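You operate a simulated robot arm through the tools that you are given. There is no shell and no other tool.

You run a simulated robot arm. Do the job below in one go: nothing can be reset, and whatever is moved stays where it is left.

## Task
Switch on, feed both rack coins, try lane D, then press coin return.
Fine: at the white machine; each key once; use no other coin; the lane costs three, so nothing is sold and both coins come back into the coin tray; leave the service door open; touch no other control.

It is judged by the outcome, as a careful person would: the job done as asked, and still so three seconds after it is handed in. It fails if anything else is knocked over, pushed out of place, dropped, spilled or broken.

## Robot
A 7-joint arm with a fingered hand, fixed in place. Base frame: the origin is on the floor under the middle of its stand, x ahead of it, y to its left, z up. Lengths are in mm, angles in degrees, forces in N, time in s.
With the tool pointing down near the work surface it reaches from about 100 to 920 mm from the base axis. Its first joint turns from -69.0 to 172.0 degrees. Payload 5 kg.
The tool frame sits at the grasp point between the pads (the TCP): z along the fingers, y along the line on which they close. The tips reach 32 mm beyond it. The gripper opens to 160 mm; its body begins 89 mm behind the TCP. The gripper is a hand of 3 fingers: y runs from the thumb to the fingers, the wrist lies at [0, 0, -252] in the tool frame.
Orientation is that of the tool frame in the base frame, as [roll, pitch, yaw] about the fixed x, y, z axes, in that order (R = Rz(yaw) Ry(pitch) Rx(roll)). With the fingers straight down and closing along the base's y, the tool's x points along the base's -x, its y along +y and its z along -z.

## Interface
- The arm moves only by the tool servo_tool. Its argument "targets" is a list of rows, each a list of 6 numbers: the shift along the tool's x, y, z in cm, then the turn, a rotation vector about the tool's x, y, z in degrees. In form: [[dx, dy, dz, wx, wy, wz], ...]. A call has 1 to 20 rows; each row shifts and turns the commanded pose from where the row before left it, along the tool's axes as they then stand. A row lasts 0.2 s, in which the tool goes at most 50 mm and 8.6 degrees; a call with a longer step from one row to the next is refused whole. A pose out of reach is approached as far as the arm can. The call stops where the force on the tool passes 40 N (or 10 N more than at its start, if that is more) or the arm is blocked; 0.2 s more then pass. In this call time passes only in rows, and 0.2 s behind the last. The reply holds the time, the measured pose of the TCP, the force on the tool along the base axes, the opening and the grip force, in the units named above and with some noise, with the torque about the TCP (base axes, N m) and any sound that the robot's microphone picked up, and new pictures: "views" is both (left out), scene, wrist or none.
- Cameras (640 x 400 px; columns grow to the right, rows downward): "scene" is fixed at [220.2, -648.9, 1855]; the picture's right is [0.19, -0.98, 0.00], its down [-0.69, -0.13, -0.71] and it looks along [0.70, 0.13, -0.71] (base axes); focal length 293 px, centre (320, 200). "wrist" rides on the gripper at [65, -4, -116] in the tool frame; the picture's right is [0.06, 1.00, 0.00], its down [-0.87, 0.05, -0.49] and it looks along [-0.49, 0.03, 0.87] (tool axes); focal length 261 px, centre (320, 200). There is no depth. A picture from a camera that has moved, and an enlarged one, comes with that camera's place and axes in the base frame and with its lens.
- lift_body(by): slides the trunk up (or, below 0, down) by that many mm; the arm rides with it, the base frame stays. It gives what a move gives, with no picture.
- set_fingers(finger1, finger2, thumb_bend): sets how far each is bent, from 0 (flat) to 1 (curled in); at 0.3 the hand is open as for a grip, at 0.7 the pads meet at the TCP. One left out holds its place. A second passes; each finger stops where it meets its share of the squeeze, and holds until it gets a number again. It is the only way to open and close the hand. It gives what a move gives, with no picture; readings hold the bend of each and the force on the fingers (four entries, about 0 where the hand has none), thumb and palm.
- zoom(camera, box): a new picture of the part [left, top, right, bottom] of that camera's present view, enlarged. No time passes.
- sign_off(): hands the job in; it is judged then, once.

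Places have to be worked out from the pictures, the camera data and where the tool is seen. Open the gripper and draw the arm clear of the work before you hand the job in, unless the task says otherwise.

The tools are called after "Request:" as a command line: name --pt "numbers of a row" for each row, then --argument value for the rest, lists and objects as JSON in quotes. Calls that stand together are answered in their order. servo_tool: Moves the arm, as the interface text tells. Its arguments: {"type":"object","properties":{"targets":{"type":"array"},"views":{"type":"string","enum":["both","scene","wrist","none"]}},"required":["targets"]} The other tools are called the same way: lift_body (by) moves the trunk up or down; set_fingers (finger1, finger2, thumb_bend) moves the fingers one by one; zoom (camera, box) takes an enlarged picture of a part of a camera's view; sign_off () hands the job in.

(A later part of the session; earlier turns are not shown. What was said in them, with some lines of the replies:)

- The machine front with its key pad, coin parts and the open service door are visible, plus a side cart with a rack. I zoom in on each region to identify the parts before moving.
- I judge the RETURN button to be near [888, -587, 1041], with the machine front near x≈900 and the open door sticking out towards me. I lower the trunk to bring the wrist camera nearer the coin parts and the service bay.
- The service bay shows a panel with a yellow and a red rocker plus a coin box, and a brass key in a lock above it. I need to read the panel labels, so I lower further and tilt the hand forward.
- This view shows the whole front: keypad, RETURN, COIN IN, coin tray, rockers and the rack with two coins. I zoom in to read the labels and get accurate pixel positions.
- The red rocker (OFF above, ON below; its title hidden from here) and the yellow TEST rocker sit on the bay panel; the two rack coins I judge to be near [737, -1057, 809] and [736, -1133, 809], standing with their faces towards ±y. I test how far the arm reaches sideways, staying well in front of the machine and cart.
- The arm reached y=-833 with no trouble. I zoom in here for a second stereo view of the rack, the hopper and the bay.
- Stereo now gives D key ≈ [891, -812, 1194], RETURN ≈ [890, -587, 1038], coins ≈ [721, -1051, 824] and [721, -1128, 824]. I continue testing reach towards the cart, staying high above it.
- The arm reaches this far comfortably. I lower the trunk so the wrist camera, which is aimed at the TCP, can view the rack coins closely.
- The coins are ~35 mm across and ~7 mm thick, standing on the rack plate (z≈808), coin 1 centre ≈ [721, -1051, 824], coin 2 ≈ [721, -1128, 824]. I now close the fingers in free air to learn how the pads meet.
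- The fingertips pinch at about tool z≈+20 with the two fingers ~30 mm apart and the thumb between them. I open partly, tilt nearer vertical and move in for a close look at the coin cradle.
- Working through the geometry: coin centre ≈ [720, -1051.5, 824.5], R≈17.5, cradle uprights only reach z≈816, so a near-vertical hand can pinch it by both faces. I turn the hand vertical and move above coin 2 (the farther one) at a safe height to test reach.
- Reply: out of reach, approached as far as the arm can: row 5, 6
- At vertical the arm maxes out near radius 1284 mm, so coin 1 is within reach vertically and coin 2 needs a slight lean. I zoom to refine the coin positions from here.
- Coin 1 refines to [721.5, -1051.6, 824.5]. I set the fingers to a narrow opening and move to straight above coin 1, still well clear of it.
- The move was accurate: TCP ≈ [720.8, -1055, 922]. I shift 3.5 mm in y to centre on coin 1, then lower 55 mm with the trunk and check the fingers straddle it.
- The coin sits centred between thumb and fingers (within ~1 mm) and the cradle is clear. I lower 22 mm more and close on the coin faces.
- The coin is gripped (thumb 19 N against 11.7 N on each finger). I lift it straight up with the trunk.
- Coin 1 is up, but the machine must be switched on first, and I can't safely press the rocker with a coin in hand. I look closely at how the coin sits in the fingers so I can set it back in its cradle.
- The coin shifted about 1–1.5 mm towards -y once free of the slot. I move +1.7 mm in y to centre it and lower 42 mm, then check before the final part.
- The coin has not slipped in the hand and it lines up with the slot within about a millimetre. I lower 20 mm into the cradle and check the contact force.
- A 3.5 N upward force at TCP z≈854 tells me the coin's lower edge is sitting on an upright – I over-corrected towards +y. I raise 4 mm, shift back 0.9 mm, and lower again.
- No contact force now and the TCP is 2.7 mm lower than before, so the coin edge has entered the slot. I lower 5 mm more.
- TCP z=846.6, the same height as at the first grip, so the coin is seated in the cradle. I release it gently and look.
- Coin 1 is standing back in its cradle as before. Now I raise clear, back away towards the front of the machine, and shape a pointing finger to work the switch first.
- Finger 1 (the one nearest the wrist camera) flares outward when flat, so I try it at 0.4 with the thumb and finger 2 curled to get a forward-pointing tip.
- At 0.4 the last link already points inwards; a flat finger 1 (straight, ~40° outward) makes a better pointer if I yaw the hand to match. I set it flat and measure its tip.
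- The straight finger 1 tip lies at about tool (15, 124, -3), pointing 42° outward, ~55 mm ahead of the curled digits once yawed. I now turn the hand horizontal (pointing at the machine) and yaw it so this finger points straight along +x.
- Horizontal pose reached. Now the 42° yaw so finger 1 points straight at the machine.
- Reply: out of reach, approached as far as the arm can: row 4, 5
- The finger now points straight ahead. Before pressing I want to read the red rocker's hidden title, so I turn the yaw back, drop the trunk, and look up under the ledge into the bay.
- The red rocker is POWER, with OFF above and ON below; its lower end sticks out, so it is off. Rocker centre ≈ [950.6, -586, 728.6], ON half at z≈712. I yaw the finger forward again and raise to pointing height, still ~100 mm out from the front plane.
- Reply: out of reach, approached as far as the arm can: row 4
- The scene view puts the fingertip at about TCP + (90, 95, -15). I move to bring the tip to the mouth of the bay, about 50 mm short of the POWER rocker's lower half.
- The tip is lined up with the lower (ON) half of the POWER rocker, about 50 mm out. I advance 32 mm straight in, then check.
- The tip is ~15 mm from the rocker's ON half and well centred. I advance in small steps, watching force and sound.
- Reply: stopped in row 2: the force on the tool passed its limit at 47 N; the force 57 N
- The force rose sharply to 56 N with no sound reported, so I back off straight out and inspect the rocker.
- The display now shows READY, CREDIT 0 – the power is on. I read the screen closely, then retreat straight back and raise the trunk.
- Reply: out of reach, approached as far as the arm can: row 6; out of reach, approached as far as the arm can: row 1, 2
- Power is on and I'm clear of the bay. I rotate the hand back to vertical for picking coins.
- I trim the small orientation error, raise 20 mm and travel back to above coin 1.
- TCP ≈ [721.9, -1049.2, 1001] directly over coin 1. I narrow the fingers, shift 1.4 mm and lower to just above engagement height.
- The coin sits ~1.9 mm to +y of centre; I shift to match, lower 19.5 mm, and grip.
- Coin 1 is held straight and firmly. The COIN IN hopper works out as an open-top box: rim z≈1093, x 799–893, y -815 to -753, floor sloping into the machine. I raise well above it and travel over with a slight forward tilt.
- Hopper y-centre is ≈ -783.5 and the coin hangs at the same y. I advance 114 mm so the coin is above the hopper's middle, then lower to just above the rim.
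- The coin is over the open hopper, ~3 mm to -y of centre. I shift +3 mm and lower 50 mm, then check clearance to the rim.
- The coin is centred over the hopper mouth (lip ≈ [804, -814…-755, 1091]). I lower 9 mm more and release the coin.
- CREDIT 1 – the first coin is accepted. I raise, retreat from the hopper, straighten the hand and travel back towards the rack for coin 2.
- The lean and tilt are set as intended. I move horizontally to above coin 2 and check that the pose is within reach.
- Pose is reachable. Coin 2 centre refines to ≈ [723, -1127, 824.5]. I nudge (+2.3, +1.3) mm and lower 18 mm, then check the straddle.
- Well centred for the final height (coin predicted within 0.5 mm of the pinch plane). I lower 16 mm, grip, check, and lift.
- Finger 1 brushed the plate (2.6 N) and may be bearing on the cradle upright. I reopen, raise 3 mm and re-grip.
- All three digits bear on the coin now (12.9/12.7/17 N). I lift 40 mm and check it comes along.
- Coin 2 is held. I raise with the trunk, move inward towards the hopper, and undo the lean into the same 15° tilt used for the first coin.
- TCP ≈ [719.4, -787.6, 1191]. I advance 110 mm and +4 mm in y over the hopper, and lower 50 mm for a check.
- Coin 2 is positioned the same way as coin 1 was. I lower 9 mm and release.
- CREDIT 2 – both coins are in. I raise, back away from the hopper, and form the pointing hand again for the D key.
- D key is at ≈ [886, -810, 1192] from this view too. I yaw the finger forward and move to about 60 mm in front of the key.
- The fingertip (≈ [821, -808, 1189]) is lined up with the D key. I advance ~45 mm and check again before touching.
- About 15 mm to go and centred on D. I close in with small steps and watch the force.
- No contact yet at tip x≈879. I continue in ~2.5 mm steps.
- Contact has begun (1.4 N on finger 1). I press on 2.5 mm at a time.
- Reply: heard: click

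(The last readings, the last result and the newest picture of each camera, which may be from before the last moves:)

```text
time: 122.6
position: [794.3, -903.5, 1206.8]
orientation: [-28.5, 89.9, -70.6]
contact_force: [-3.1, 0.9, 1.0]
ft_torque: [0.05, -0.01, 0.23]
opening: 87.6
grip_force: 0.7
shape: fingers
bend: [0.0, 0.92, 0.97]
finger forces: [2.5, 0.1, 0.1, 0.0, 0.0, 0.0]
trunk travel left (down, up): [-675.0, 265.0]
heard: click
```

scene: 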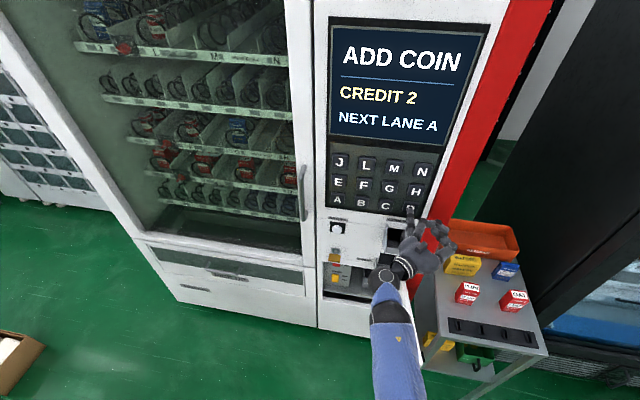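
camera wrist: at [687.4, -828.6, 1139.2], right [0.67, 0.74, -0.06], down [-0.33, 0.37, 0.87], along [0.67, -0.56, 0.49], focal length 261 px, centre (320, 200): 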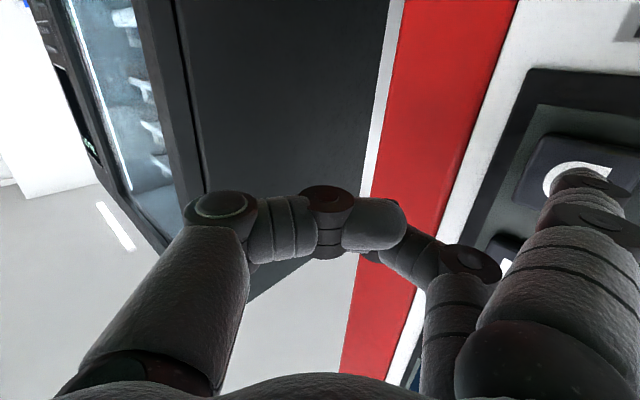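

Click heard and the display shows ADD COIN – D registered once. I retract straight back right away.

Request:
servo_tool --pt "0 -0.7 -0.8 0 0 0" --pt "0 -2 -2.2 0 0 0" --pt "0 -2 -2.2 0 0 0" --pt "0 -2 -2.2 0 0 0" --pt "0 0 0 0 0 0" --views "scene"

Request:
lift_body --by -153

Request:
servo_tool --pt "0 3.8 -2.35 0 0 0" --pt "0 3.8 -2.35 0 0 0" --pt "0 3.8 -2.35 0 0 0" --pt "0 3.8 -2.35 0 0 0" --pt "0 3.8 -2.35 0 0 0" --pt "0 0 0 0 0 0" --views "both"

Request:
zoom --camera "scene" --box '[310, 190, 430, 300]'

Request:
zoom --camera "wrist" --box '[400, 60, 640, 240]'

```text
time: 123.8
position: [696.2, -905.7, 1208.6]
orientation: [-88.2, 89.9, -130.3]
contact_force: [0.9, -0.5, -0.7]
ft_torque: [-0.03, 0.0, 0.0]
opening: 87.4
grip_force: 0.1
shape: fingers
bend: [0.0, 0.92, 0.97]
finger forces: [0.1, 0.0, 0.1, 0.1, 0.0, 0.0]
trunk travel left (down, up): [-675.0, 265.0]
```

scene: 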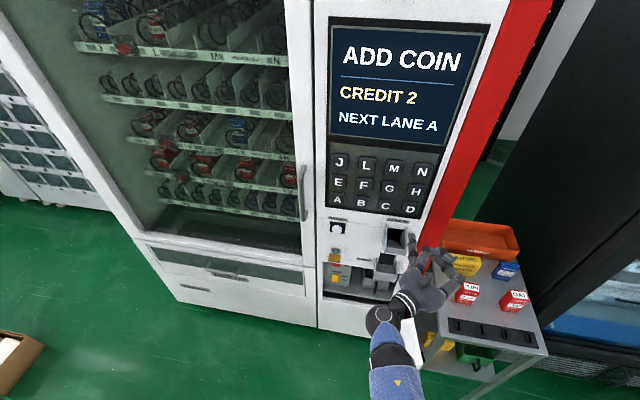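

```text
time: 125.6
position: [694.7, -905.3, 1057.3]
orientation: [-21.5, 89.9, -63.6]
contact_force: [0.9, -0.6, 0.4]
ft_torque: [0.02, 0.02, 0.02]
opening: 87.2
grip_force: 0.0
shape: fingers
bend: [0.0, 0.93, 0.97]
finger forces: [0.1, 0.0, 0.1, 0.0, 0.0, 0.0]
trunk travel left (down, up): [-522.0, 418.0]
```

```text
time: 127.0
position: [735.7, -686.4, 1058.0]
orientation: [46.5, 89.9, 4.5]
contact_force: [-0.7, 0.3, -0.2]
ft_torque: [0.01, -0.02, -0.03]
opening: 86.9
grip_force: 0.1
shape: fingers
bend: [0.0, 0.93, 0.97]
finger forces: [0.0, 0.0, 0.0, 0.1, 0.0, 0.0]
trunk travel left (down, up): [-522.0, 418.0]
camera wrist: at [647.0, -613.1, 992.0], right [0.67, 0.74, -0.06], down [-0.33, 0.37, 0.87], along [0.67, -0.56, 0.49], focal length 261 px, centre (320, 200)
```

scene: 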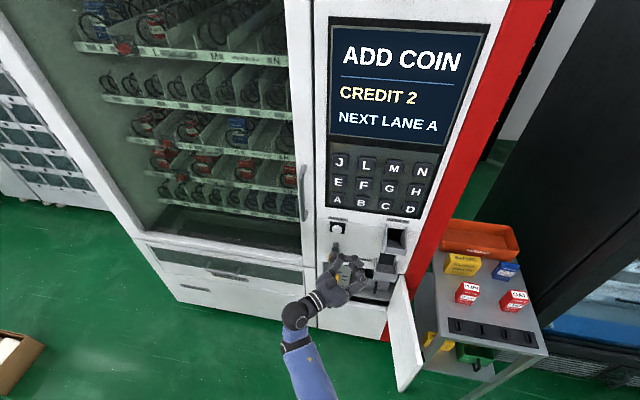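
wrist: 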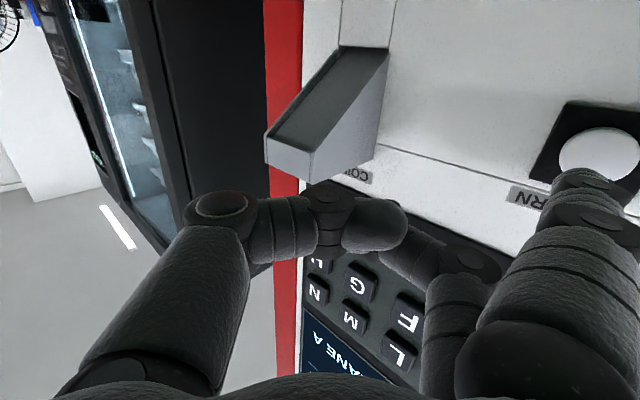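

```text
3.64 times, centred on (370, 245) of scene
camera zoom: at [220.2, -648.9, 1855.0], right [0.19, -0.98, 0.0], down [-0.69, -0.13, -0.71], along [0.7, 0.13, -0.71], focal length 1065 px, centre (138, 36)
```

zoom: 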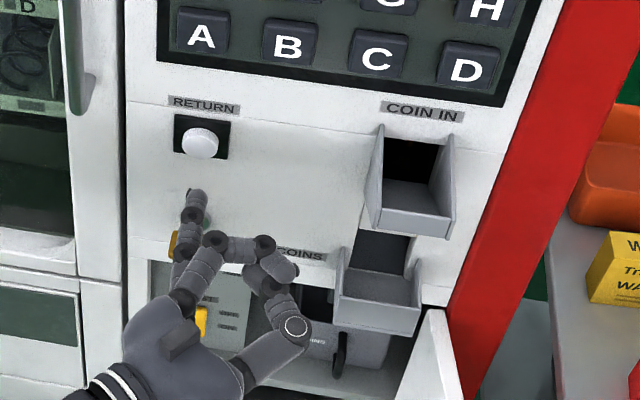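

```text
2.22 times, centred on (520, 150) of wrist
camera zoom: at [647.0, -613.1, 992.0], right [0.67, 0.74, -0.06], down [-0.33, 0.37, 0.87], along [0.67, -0.56, 0.49], focal length 579 px, centre (-124, 311)
```

zoom: 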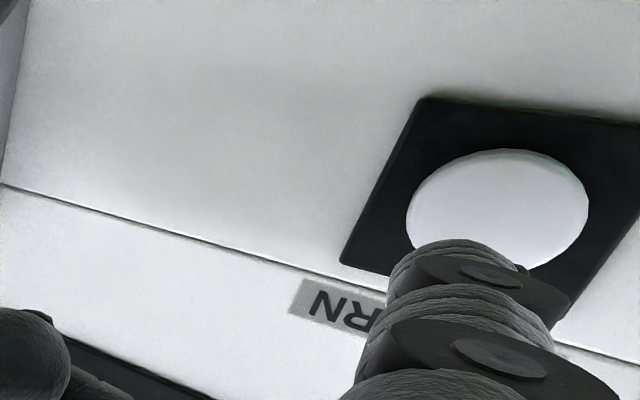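

The fingertip is ~6–7 mm to -y and ~4 mm above the RETURN button's centre. I correct that while advancing 43 mm, then check.

Request:
servo_tool --pt "0.2 1.7 1.36 0 0 0" --pt "0.2 1.7 1.36 0 0 0" --pt "0 0 0 0 0 0" --views "both"

Request:
zoom --camera "scene" --box '[310, 190, 400, 280]'

Request:
zoom --camera "wrist" --box '[400, 60, 640, 240]'

```text
time: 127.8
position: [778.5, -679.1, 1050.9]
orientation: [-35.1, 89.9, -77.3]
contact_force: [-0.4, 0.9, 0.0]
ft_torque: [-0.01, 0.0, 0.01]
opening: 87.2
grip_force: 0.1
shape: fingers
bend: [0.0, 0.93, 0.97]
finger forces: [0.0, 0.0, 0.0, 0.0, 0.0, 0.1]
trunk travel left (down, up): [-522.0, 418.0]
camera wrist: at [689.0, -604.8, 984.6], right [0.67, 0.74, -0.06], down [-0.33, 0.37, 0.87], along [0.67, -0.56, 0.49], focal length 261 px, centre (320, 200)
```

scene: 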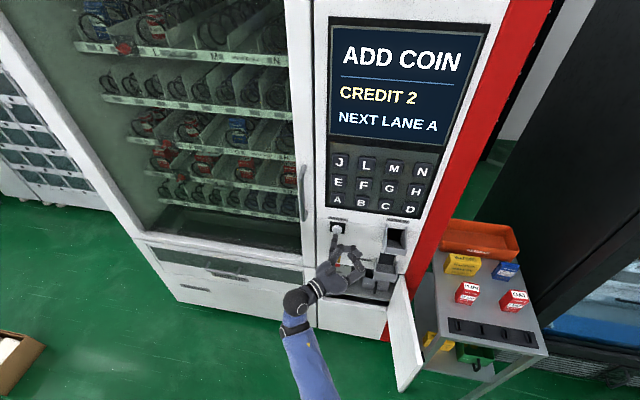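
wrist: 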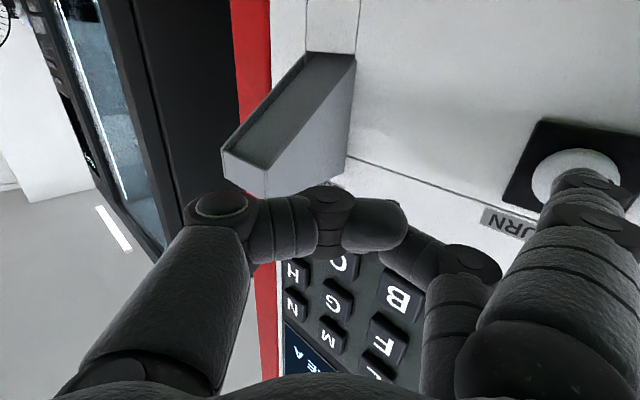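

```text
4.44 times, centred on (355, 235) of scene
camera zoom: at [220.2, -648.9, 1855.0], right [0.19, -0.98, 0.0], down [-0.69, -0.13, -0.71], along [0.7, 0.13, -0.71], focal length 1302 px, centre (164, 44)
```

zoom: 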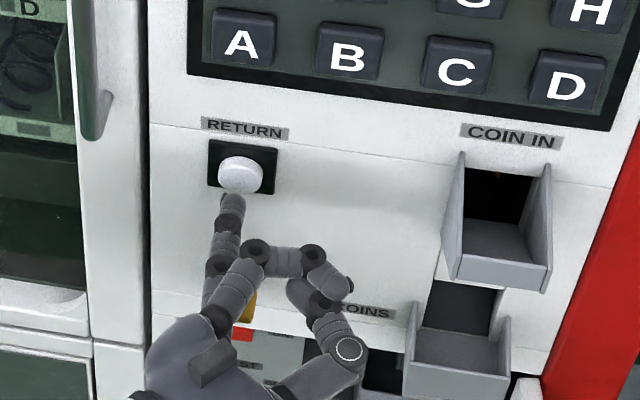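

```text
2.22 times, centred on (520, 150) of wrist
camera zoom: at [689.0, -604.8, 984.6], right [0.67, 0.74, -0.06], down [-0.33, 0.37, 0.87], along [0.67, -0.56, 0.49], focal length 579 px, centre (-124, 311)
```

zoom: 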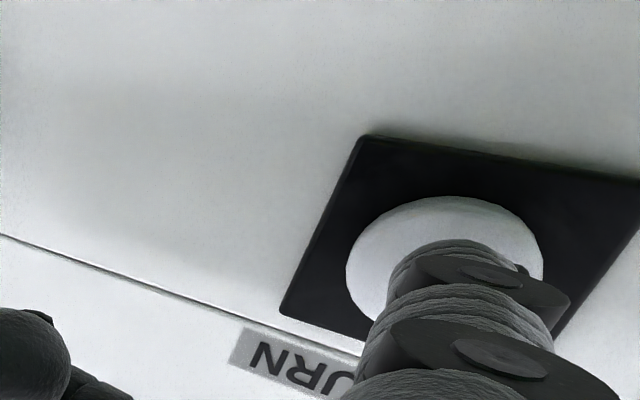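

Aligned with the RETURN button, ~18 mm away. I close in with small steps.

Request:
servo_tool --pt "0 0.3 0.33 0 0 0" --pt "0 0.3 0.33 0 0 0" --pt "0 0 0 0 0 0" --views "none"

Request:
servo_tool --pt "0 0.2 0.22 0 0 0" --pt "0 0 0 0 0 0" --views "none"

Request:
servo_tool --pt "0 0.15 0.17 0 0 0" --pt "0 0 0 0 0 0" --views "scene"

```text
time: 128.6
position: [785.4, -678.7, 1049.7]
orientation: [-23.9, 89.8, -66.0]
contact_force: [0.2, 0.1, 0.1]
ft_torque: [-0.01, -0.01, 0.01]
opening: 86.9
grip_force: 0.0
shape: fingers
bend: [0.0, 0.93, 0.97]
finger forces: [0.0, 0.0, 0.0, 0.0, 0.0, 0.0]
trunk travel left (down, up): [-522.0, 418.0]
```

```text
time: 129.2
position: [789.2, -679.1, 1051.5]
orientation: [-25.9, 89.9, -68.0]
contact_force: [-0.6, 0.3, -0.1]
ft_torque: [-0.01, 0.03, 0.04]
opening: 87.0
grip_force: 0.7
shape: fingers
bend: [0.0, 0.93, 0.97]
finger forces: [0.7, 0.1, 0.0, 0.0, 0.0, 0.1]
trunk travel left (down, up): [-522.0, 418.0]
```

```text
time: 129.8
position: [790.2, -678.6, 1051.9]
orientation: [167.6, 89.9, 125.5]
contact_force: [-1.7, 0.5, -0.9]
ft_torque: [-0.08, 0.11, 0.16]
opening: 87.0
grip_force: 0.7
shape: fingers
bend: [0.0, 0.93, 0.97]
finger forces: [1.8, 0.1, 0.0, 0.0, 0.1, 0.0]
trunk travel left (down, up): [-522.0, 418.0]
```

scene: 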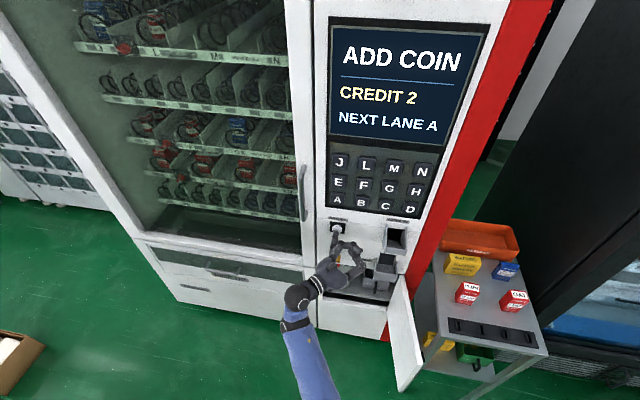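

Contact on the button (1.8 N). I press on in 2.5 mm steps until it registers.

Request:
servo_tool --pt "0 0.17 0.19 0 0 0" --pt "0 0 0 0 0 0" --views "scene"

```text
time: 130.4
position: [794.4, -678.1, 1052.3]
orientation: [-44.4, 89.8, -86.4]
contact_force: [-2.7, 0.7, -1.3]
ft_torque: [-0.16, 0.2, 0.28]
opening: 87.5
grip_force: 1.7
shape: fingers
bend: [0.0, 0.93, 0.97]
finger forces: [3.3, 0.1, 0.0, 0.0, 0.1, 0.0]
trunk travel left (down, up): [-522.0, 418.0]
heard: click
```

scene: 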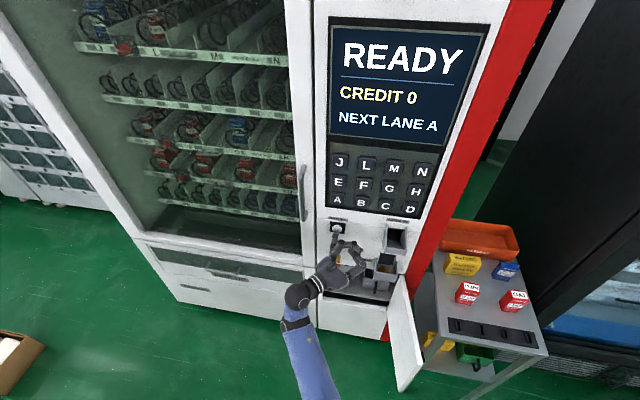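

Click; CREDIT is back to 0. I retract straight back and look at the coin tray.

Request:
servo_tool --pt "0 -0.7 -0.8 0 0 0" --pt "0 -2 -2.2 0 0 0" --pt "0 -2.2 -2.4 0 0 0" --pt "0 -2.2 -2.4 0 0 0" --pt "0 -2.2 -2.4 0 0 0" --pt "0 -2.2 -2.4 0 0 0" --pt "0 0 0 0 0 0" --views "both"

Request:
zoom --camera "scene" --box '[310, 200, 430, 310]'

Request:
zoom --camera "scene" --box '[365, 240, 415, 285]'

```text
time: 132.0
position: [623.3, -678.9, 1051.9]
orientation: [-28.9, 89.9, -70.8]
contact_force: [0.2, 0.3, 0.0]
ft_torque: [0.0, 0.03, 0.0]
opening: 86.9
grip_force: 0.0
shape: fingers
bend: [0.0, 0.93, 0.97]
finger forces: [0.0, 0.0, 0.0, 0.0, 0.0, 0.1]
trunk travel left (down, up): [-522.0, 418.0]
camera wrist: at [533.5, -605.1, 986.5], right [0.67, 0.74, -0.06], down [-0.33, 0.37, 0.87], along [0.67, -0.56, 0.49], focal length 261 px, centre (320, 200)
```

scene: 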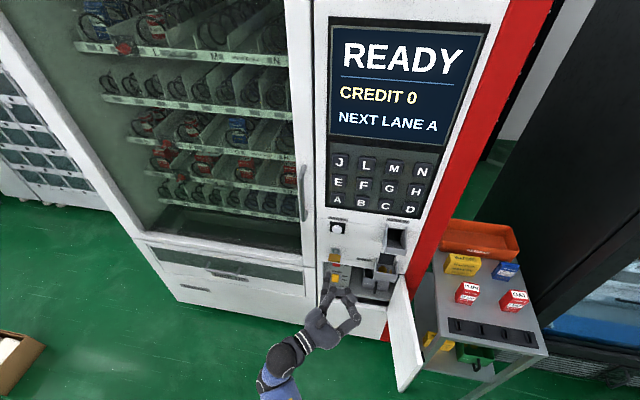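
wrist: 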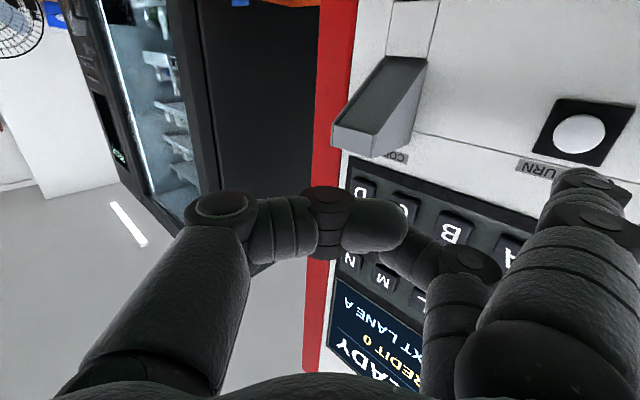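

```text
3.64 times, centred on (370, 255) of scene
camera zoom: at [220.2, -648.9, 1855.0], right [0.19, -0.98, 0.0], down [-0.69, -0.13, -0.71], along [0.7, 0.13, -0.71], focal length 1065 px, centre (138, 0)
```

zoom: 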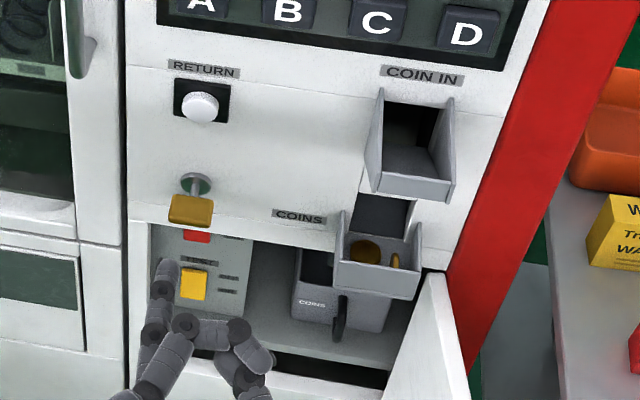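

```text
8.89 times, centred on (390, 262) of scene
camera zoom: at [220.2, -648.9, 1855.0], right [0.19, -0.98, 0.0], down [-0.69, -0.13, -0.71], along [0.7, 0.13, -0.71], focal length 2604 px, centre (-302, -356)
```

zoom: 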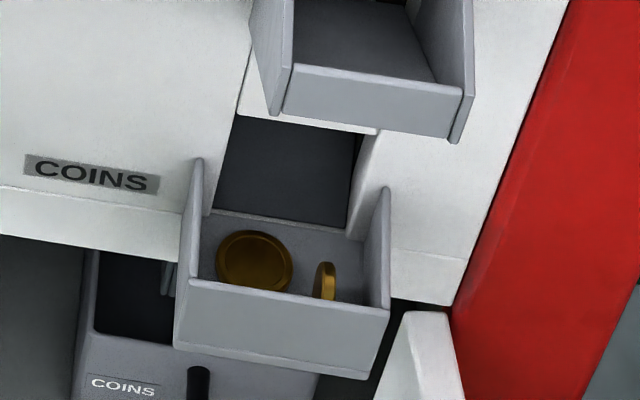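

Both coins lie in the coin tray, CREDIT is 0, the display says READY and the service door is still open. I now raise, draw the arm back clear and open the hand.

Request:
lift_body --by 200

Request:
servo_tool --pt "0 0 0 -8.4 0 0" --pt "0 0 0 -8.4 0 0" --pt "0 0 0 -8.4 0 0" --pt "0 0 0 -8.4 0 0" --pt "0 0 0 -8.4 0 0" --pt "0 0 -4 0 0 0" --pt "0 0 -4 0 0 0" --pt "0 0 -4 0 0 0" --pt "0 0 0 0 0 0" --views "none"

Request:
set_fingers --finger1 0.3 --finger2 0.3 --thumb_bend 0.3

Request:
servo_tool --pt "0 0 0 0 8 0" --pt "0 0 0 0 8 0" --pt "0 0 0 0 8 0" --pt "0 0 0 0 8 0" --pt "0 0 0 0 8 0" --pt "0 0 0 0 0 0" --views "both"

Request:
zoom --camera "scene" --box '[310, 200, 430, 310]'

```text
time: 134.2
position: [622.9, -678.7, 1251.4]
orientation: [-26.1, 89.8, -68.2]
contact_force: [-0.6, 0.0, 0.2]
ft_torque: [-0.01, -0.02, -0.01]
opening: 87.0
grip_force: 0.1
shape: fingers
bend: [0.0, 0.93, 0.97]
finger forces: [0.1, 0.0, 0.0, 0.0, 0.0, 0.1]
trunk travel left (down, up): [-722.0, 218.0]
```

```text
time: 136.2
position: [501.6, -681.2, 1251.3]
orientation: [-114.7, 90.0, -114.8]
contact_force: [0.6, 0.3, 0.8]
ft_torque: [0.01, 0.02, 0.03]
opening: 87.0
grip_force: 0.1
shape: fingers
bend: [0.0, 0.93, 0.97]
finger forces: [0.0, 0.1, 0.0, 0.1, 0.0, 0.0]
out of reach, approached as far as the arm can: row 1
trunk travel left (down, up): [-722.0, 218.0]
```

```text
time: 137.2
position: [502.0, -680.3, 1251.1]
orientation: [-60.2, 90.0, -60.2]
contact_force: [-0.1, -0.4, 0.3]
ft_torque: [0.0, 0.04, -0.01]
opening: 168.4
grip_force: 0.0
shape: fingers
bend: [0.3, 0.3, 0.3]
finger forces: [0.0, 0.0, 0.0, 0.0, 0.0, 0.0]
trunk travel left (down, up): [-722.0, 218.0]
```

```text
time: 138.6
position: [502.6, -678.8, 1252.0]
orientation: [-180.0, 50.0, 179.9]
contact_force: [-0.8, 0.3, 0.5]
ft_torque: [0.03, -0.05, 0.0]
opening: 168.5
grip_force: 0.0
shape: fingers
bend: [0.3, 0.3, 0.3]
finger forces: [0.0, 0.0, 0.0, 0.1, 0.0, 0.0]
trunk travel left (down, up): [-722.0, 218.0]
camera wrist: at [371.2, -683.0, 1275.9], right [-0.04, 1.0, -0.05], down [0.18, 0.05, 0.98], along [0.98, 0.03, -0.18], focal length 261 px, centre (320, 200)
```

scene: 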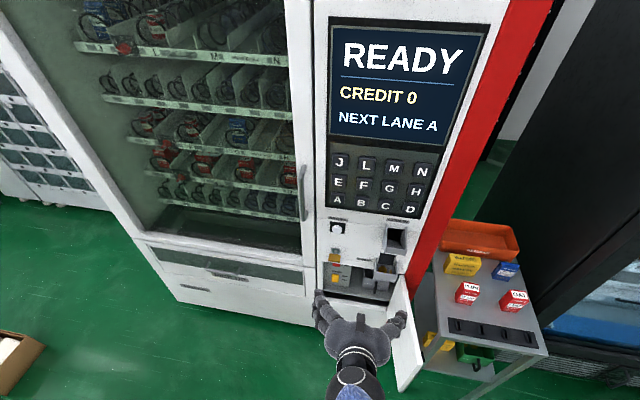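
wrist: 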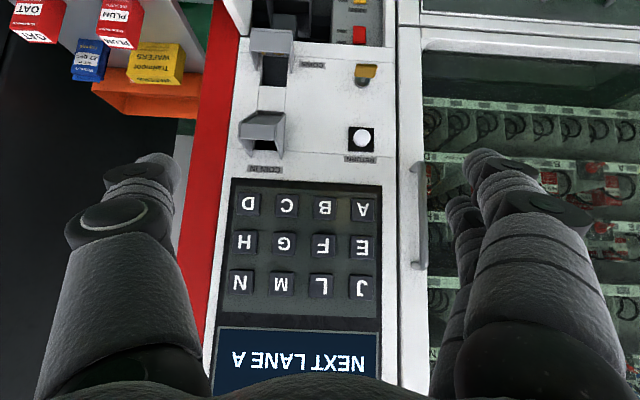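

```text
3.64 times, centred on (370, 255) of scene
camera zoom: at [220.2, -648.9, 1855.0], right [0.19, -0.98, 0.0], down [-0.69, -0.13, -0.71], along [0.7, 0.13, -0.71], focal length 1065 px, centre (138, 0)
```

zoom: 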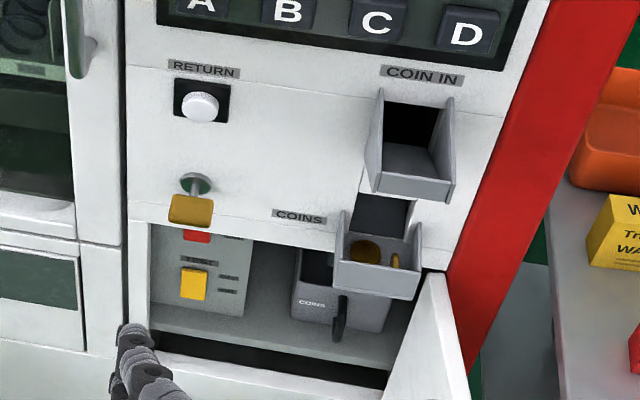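

All is done: power on, both coins fed and returned into the coin tray, D and RETURN each pressed once, the service door open, the cart items undisturbed, and the hand open and clear. I hand the job in.

Request:
sign_off

```text
The job is handed in.
```

The job is done and handed in. The machine is on, both rack coins were fed, lane D was tried, and coin return brought both coins back into the coin tray.

- **Power:** I pressed the POWER rocker to ON, and the display came up with READY, CREDIT 0. That press peaked at about 56 N, harder than I meant.
- **Coins:** CREDIT went to 1 and then 2 as the two rack coins dropped in. No other coin was used.
- **Lane D:** one press, one click. The display showed ADD COIN and nothing was sold.
- **Coin return:** one press, one click. CREDIT went back to 0 and I could see both coins in the tray.
- **Left as asked:** the service door is still open, and I touched no other control. In the last picture everything on the cart stands where it was. The arm is drawn back with the hand open.

I first lifted one coin before the machine was switched on, so I put it back in its rack slot and picked it up again afterwards. A finger also brushed the rack plate lightly (up to about 4 N) while I was taking the second coin; I saw nothing shift.
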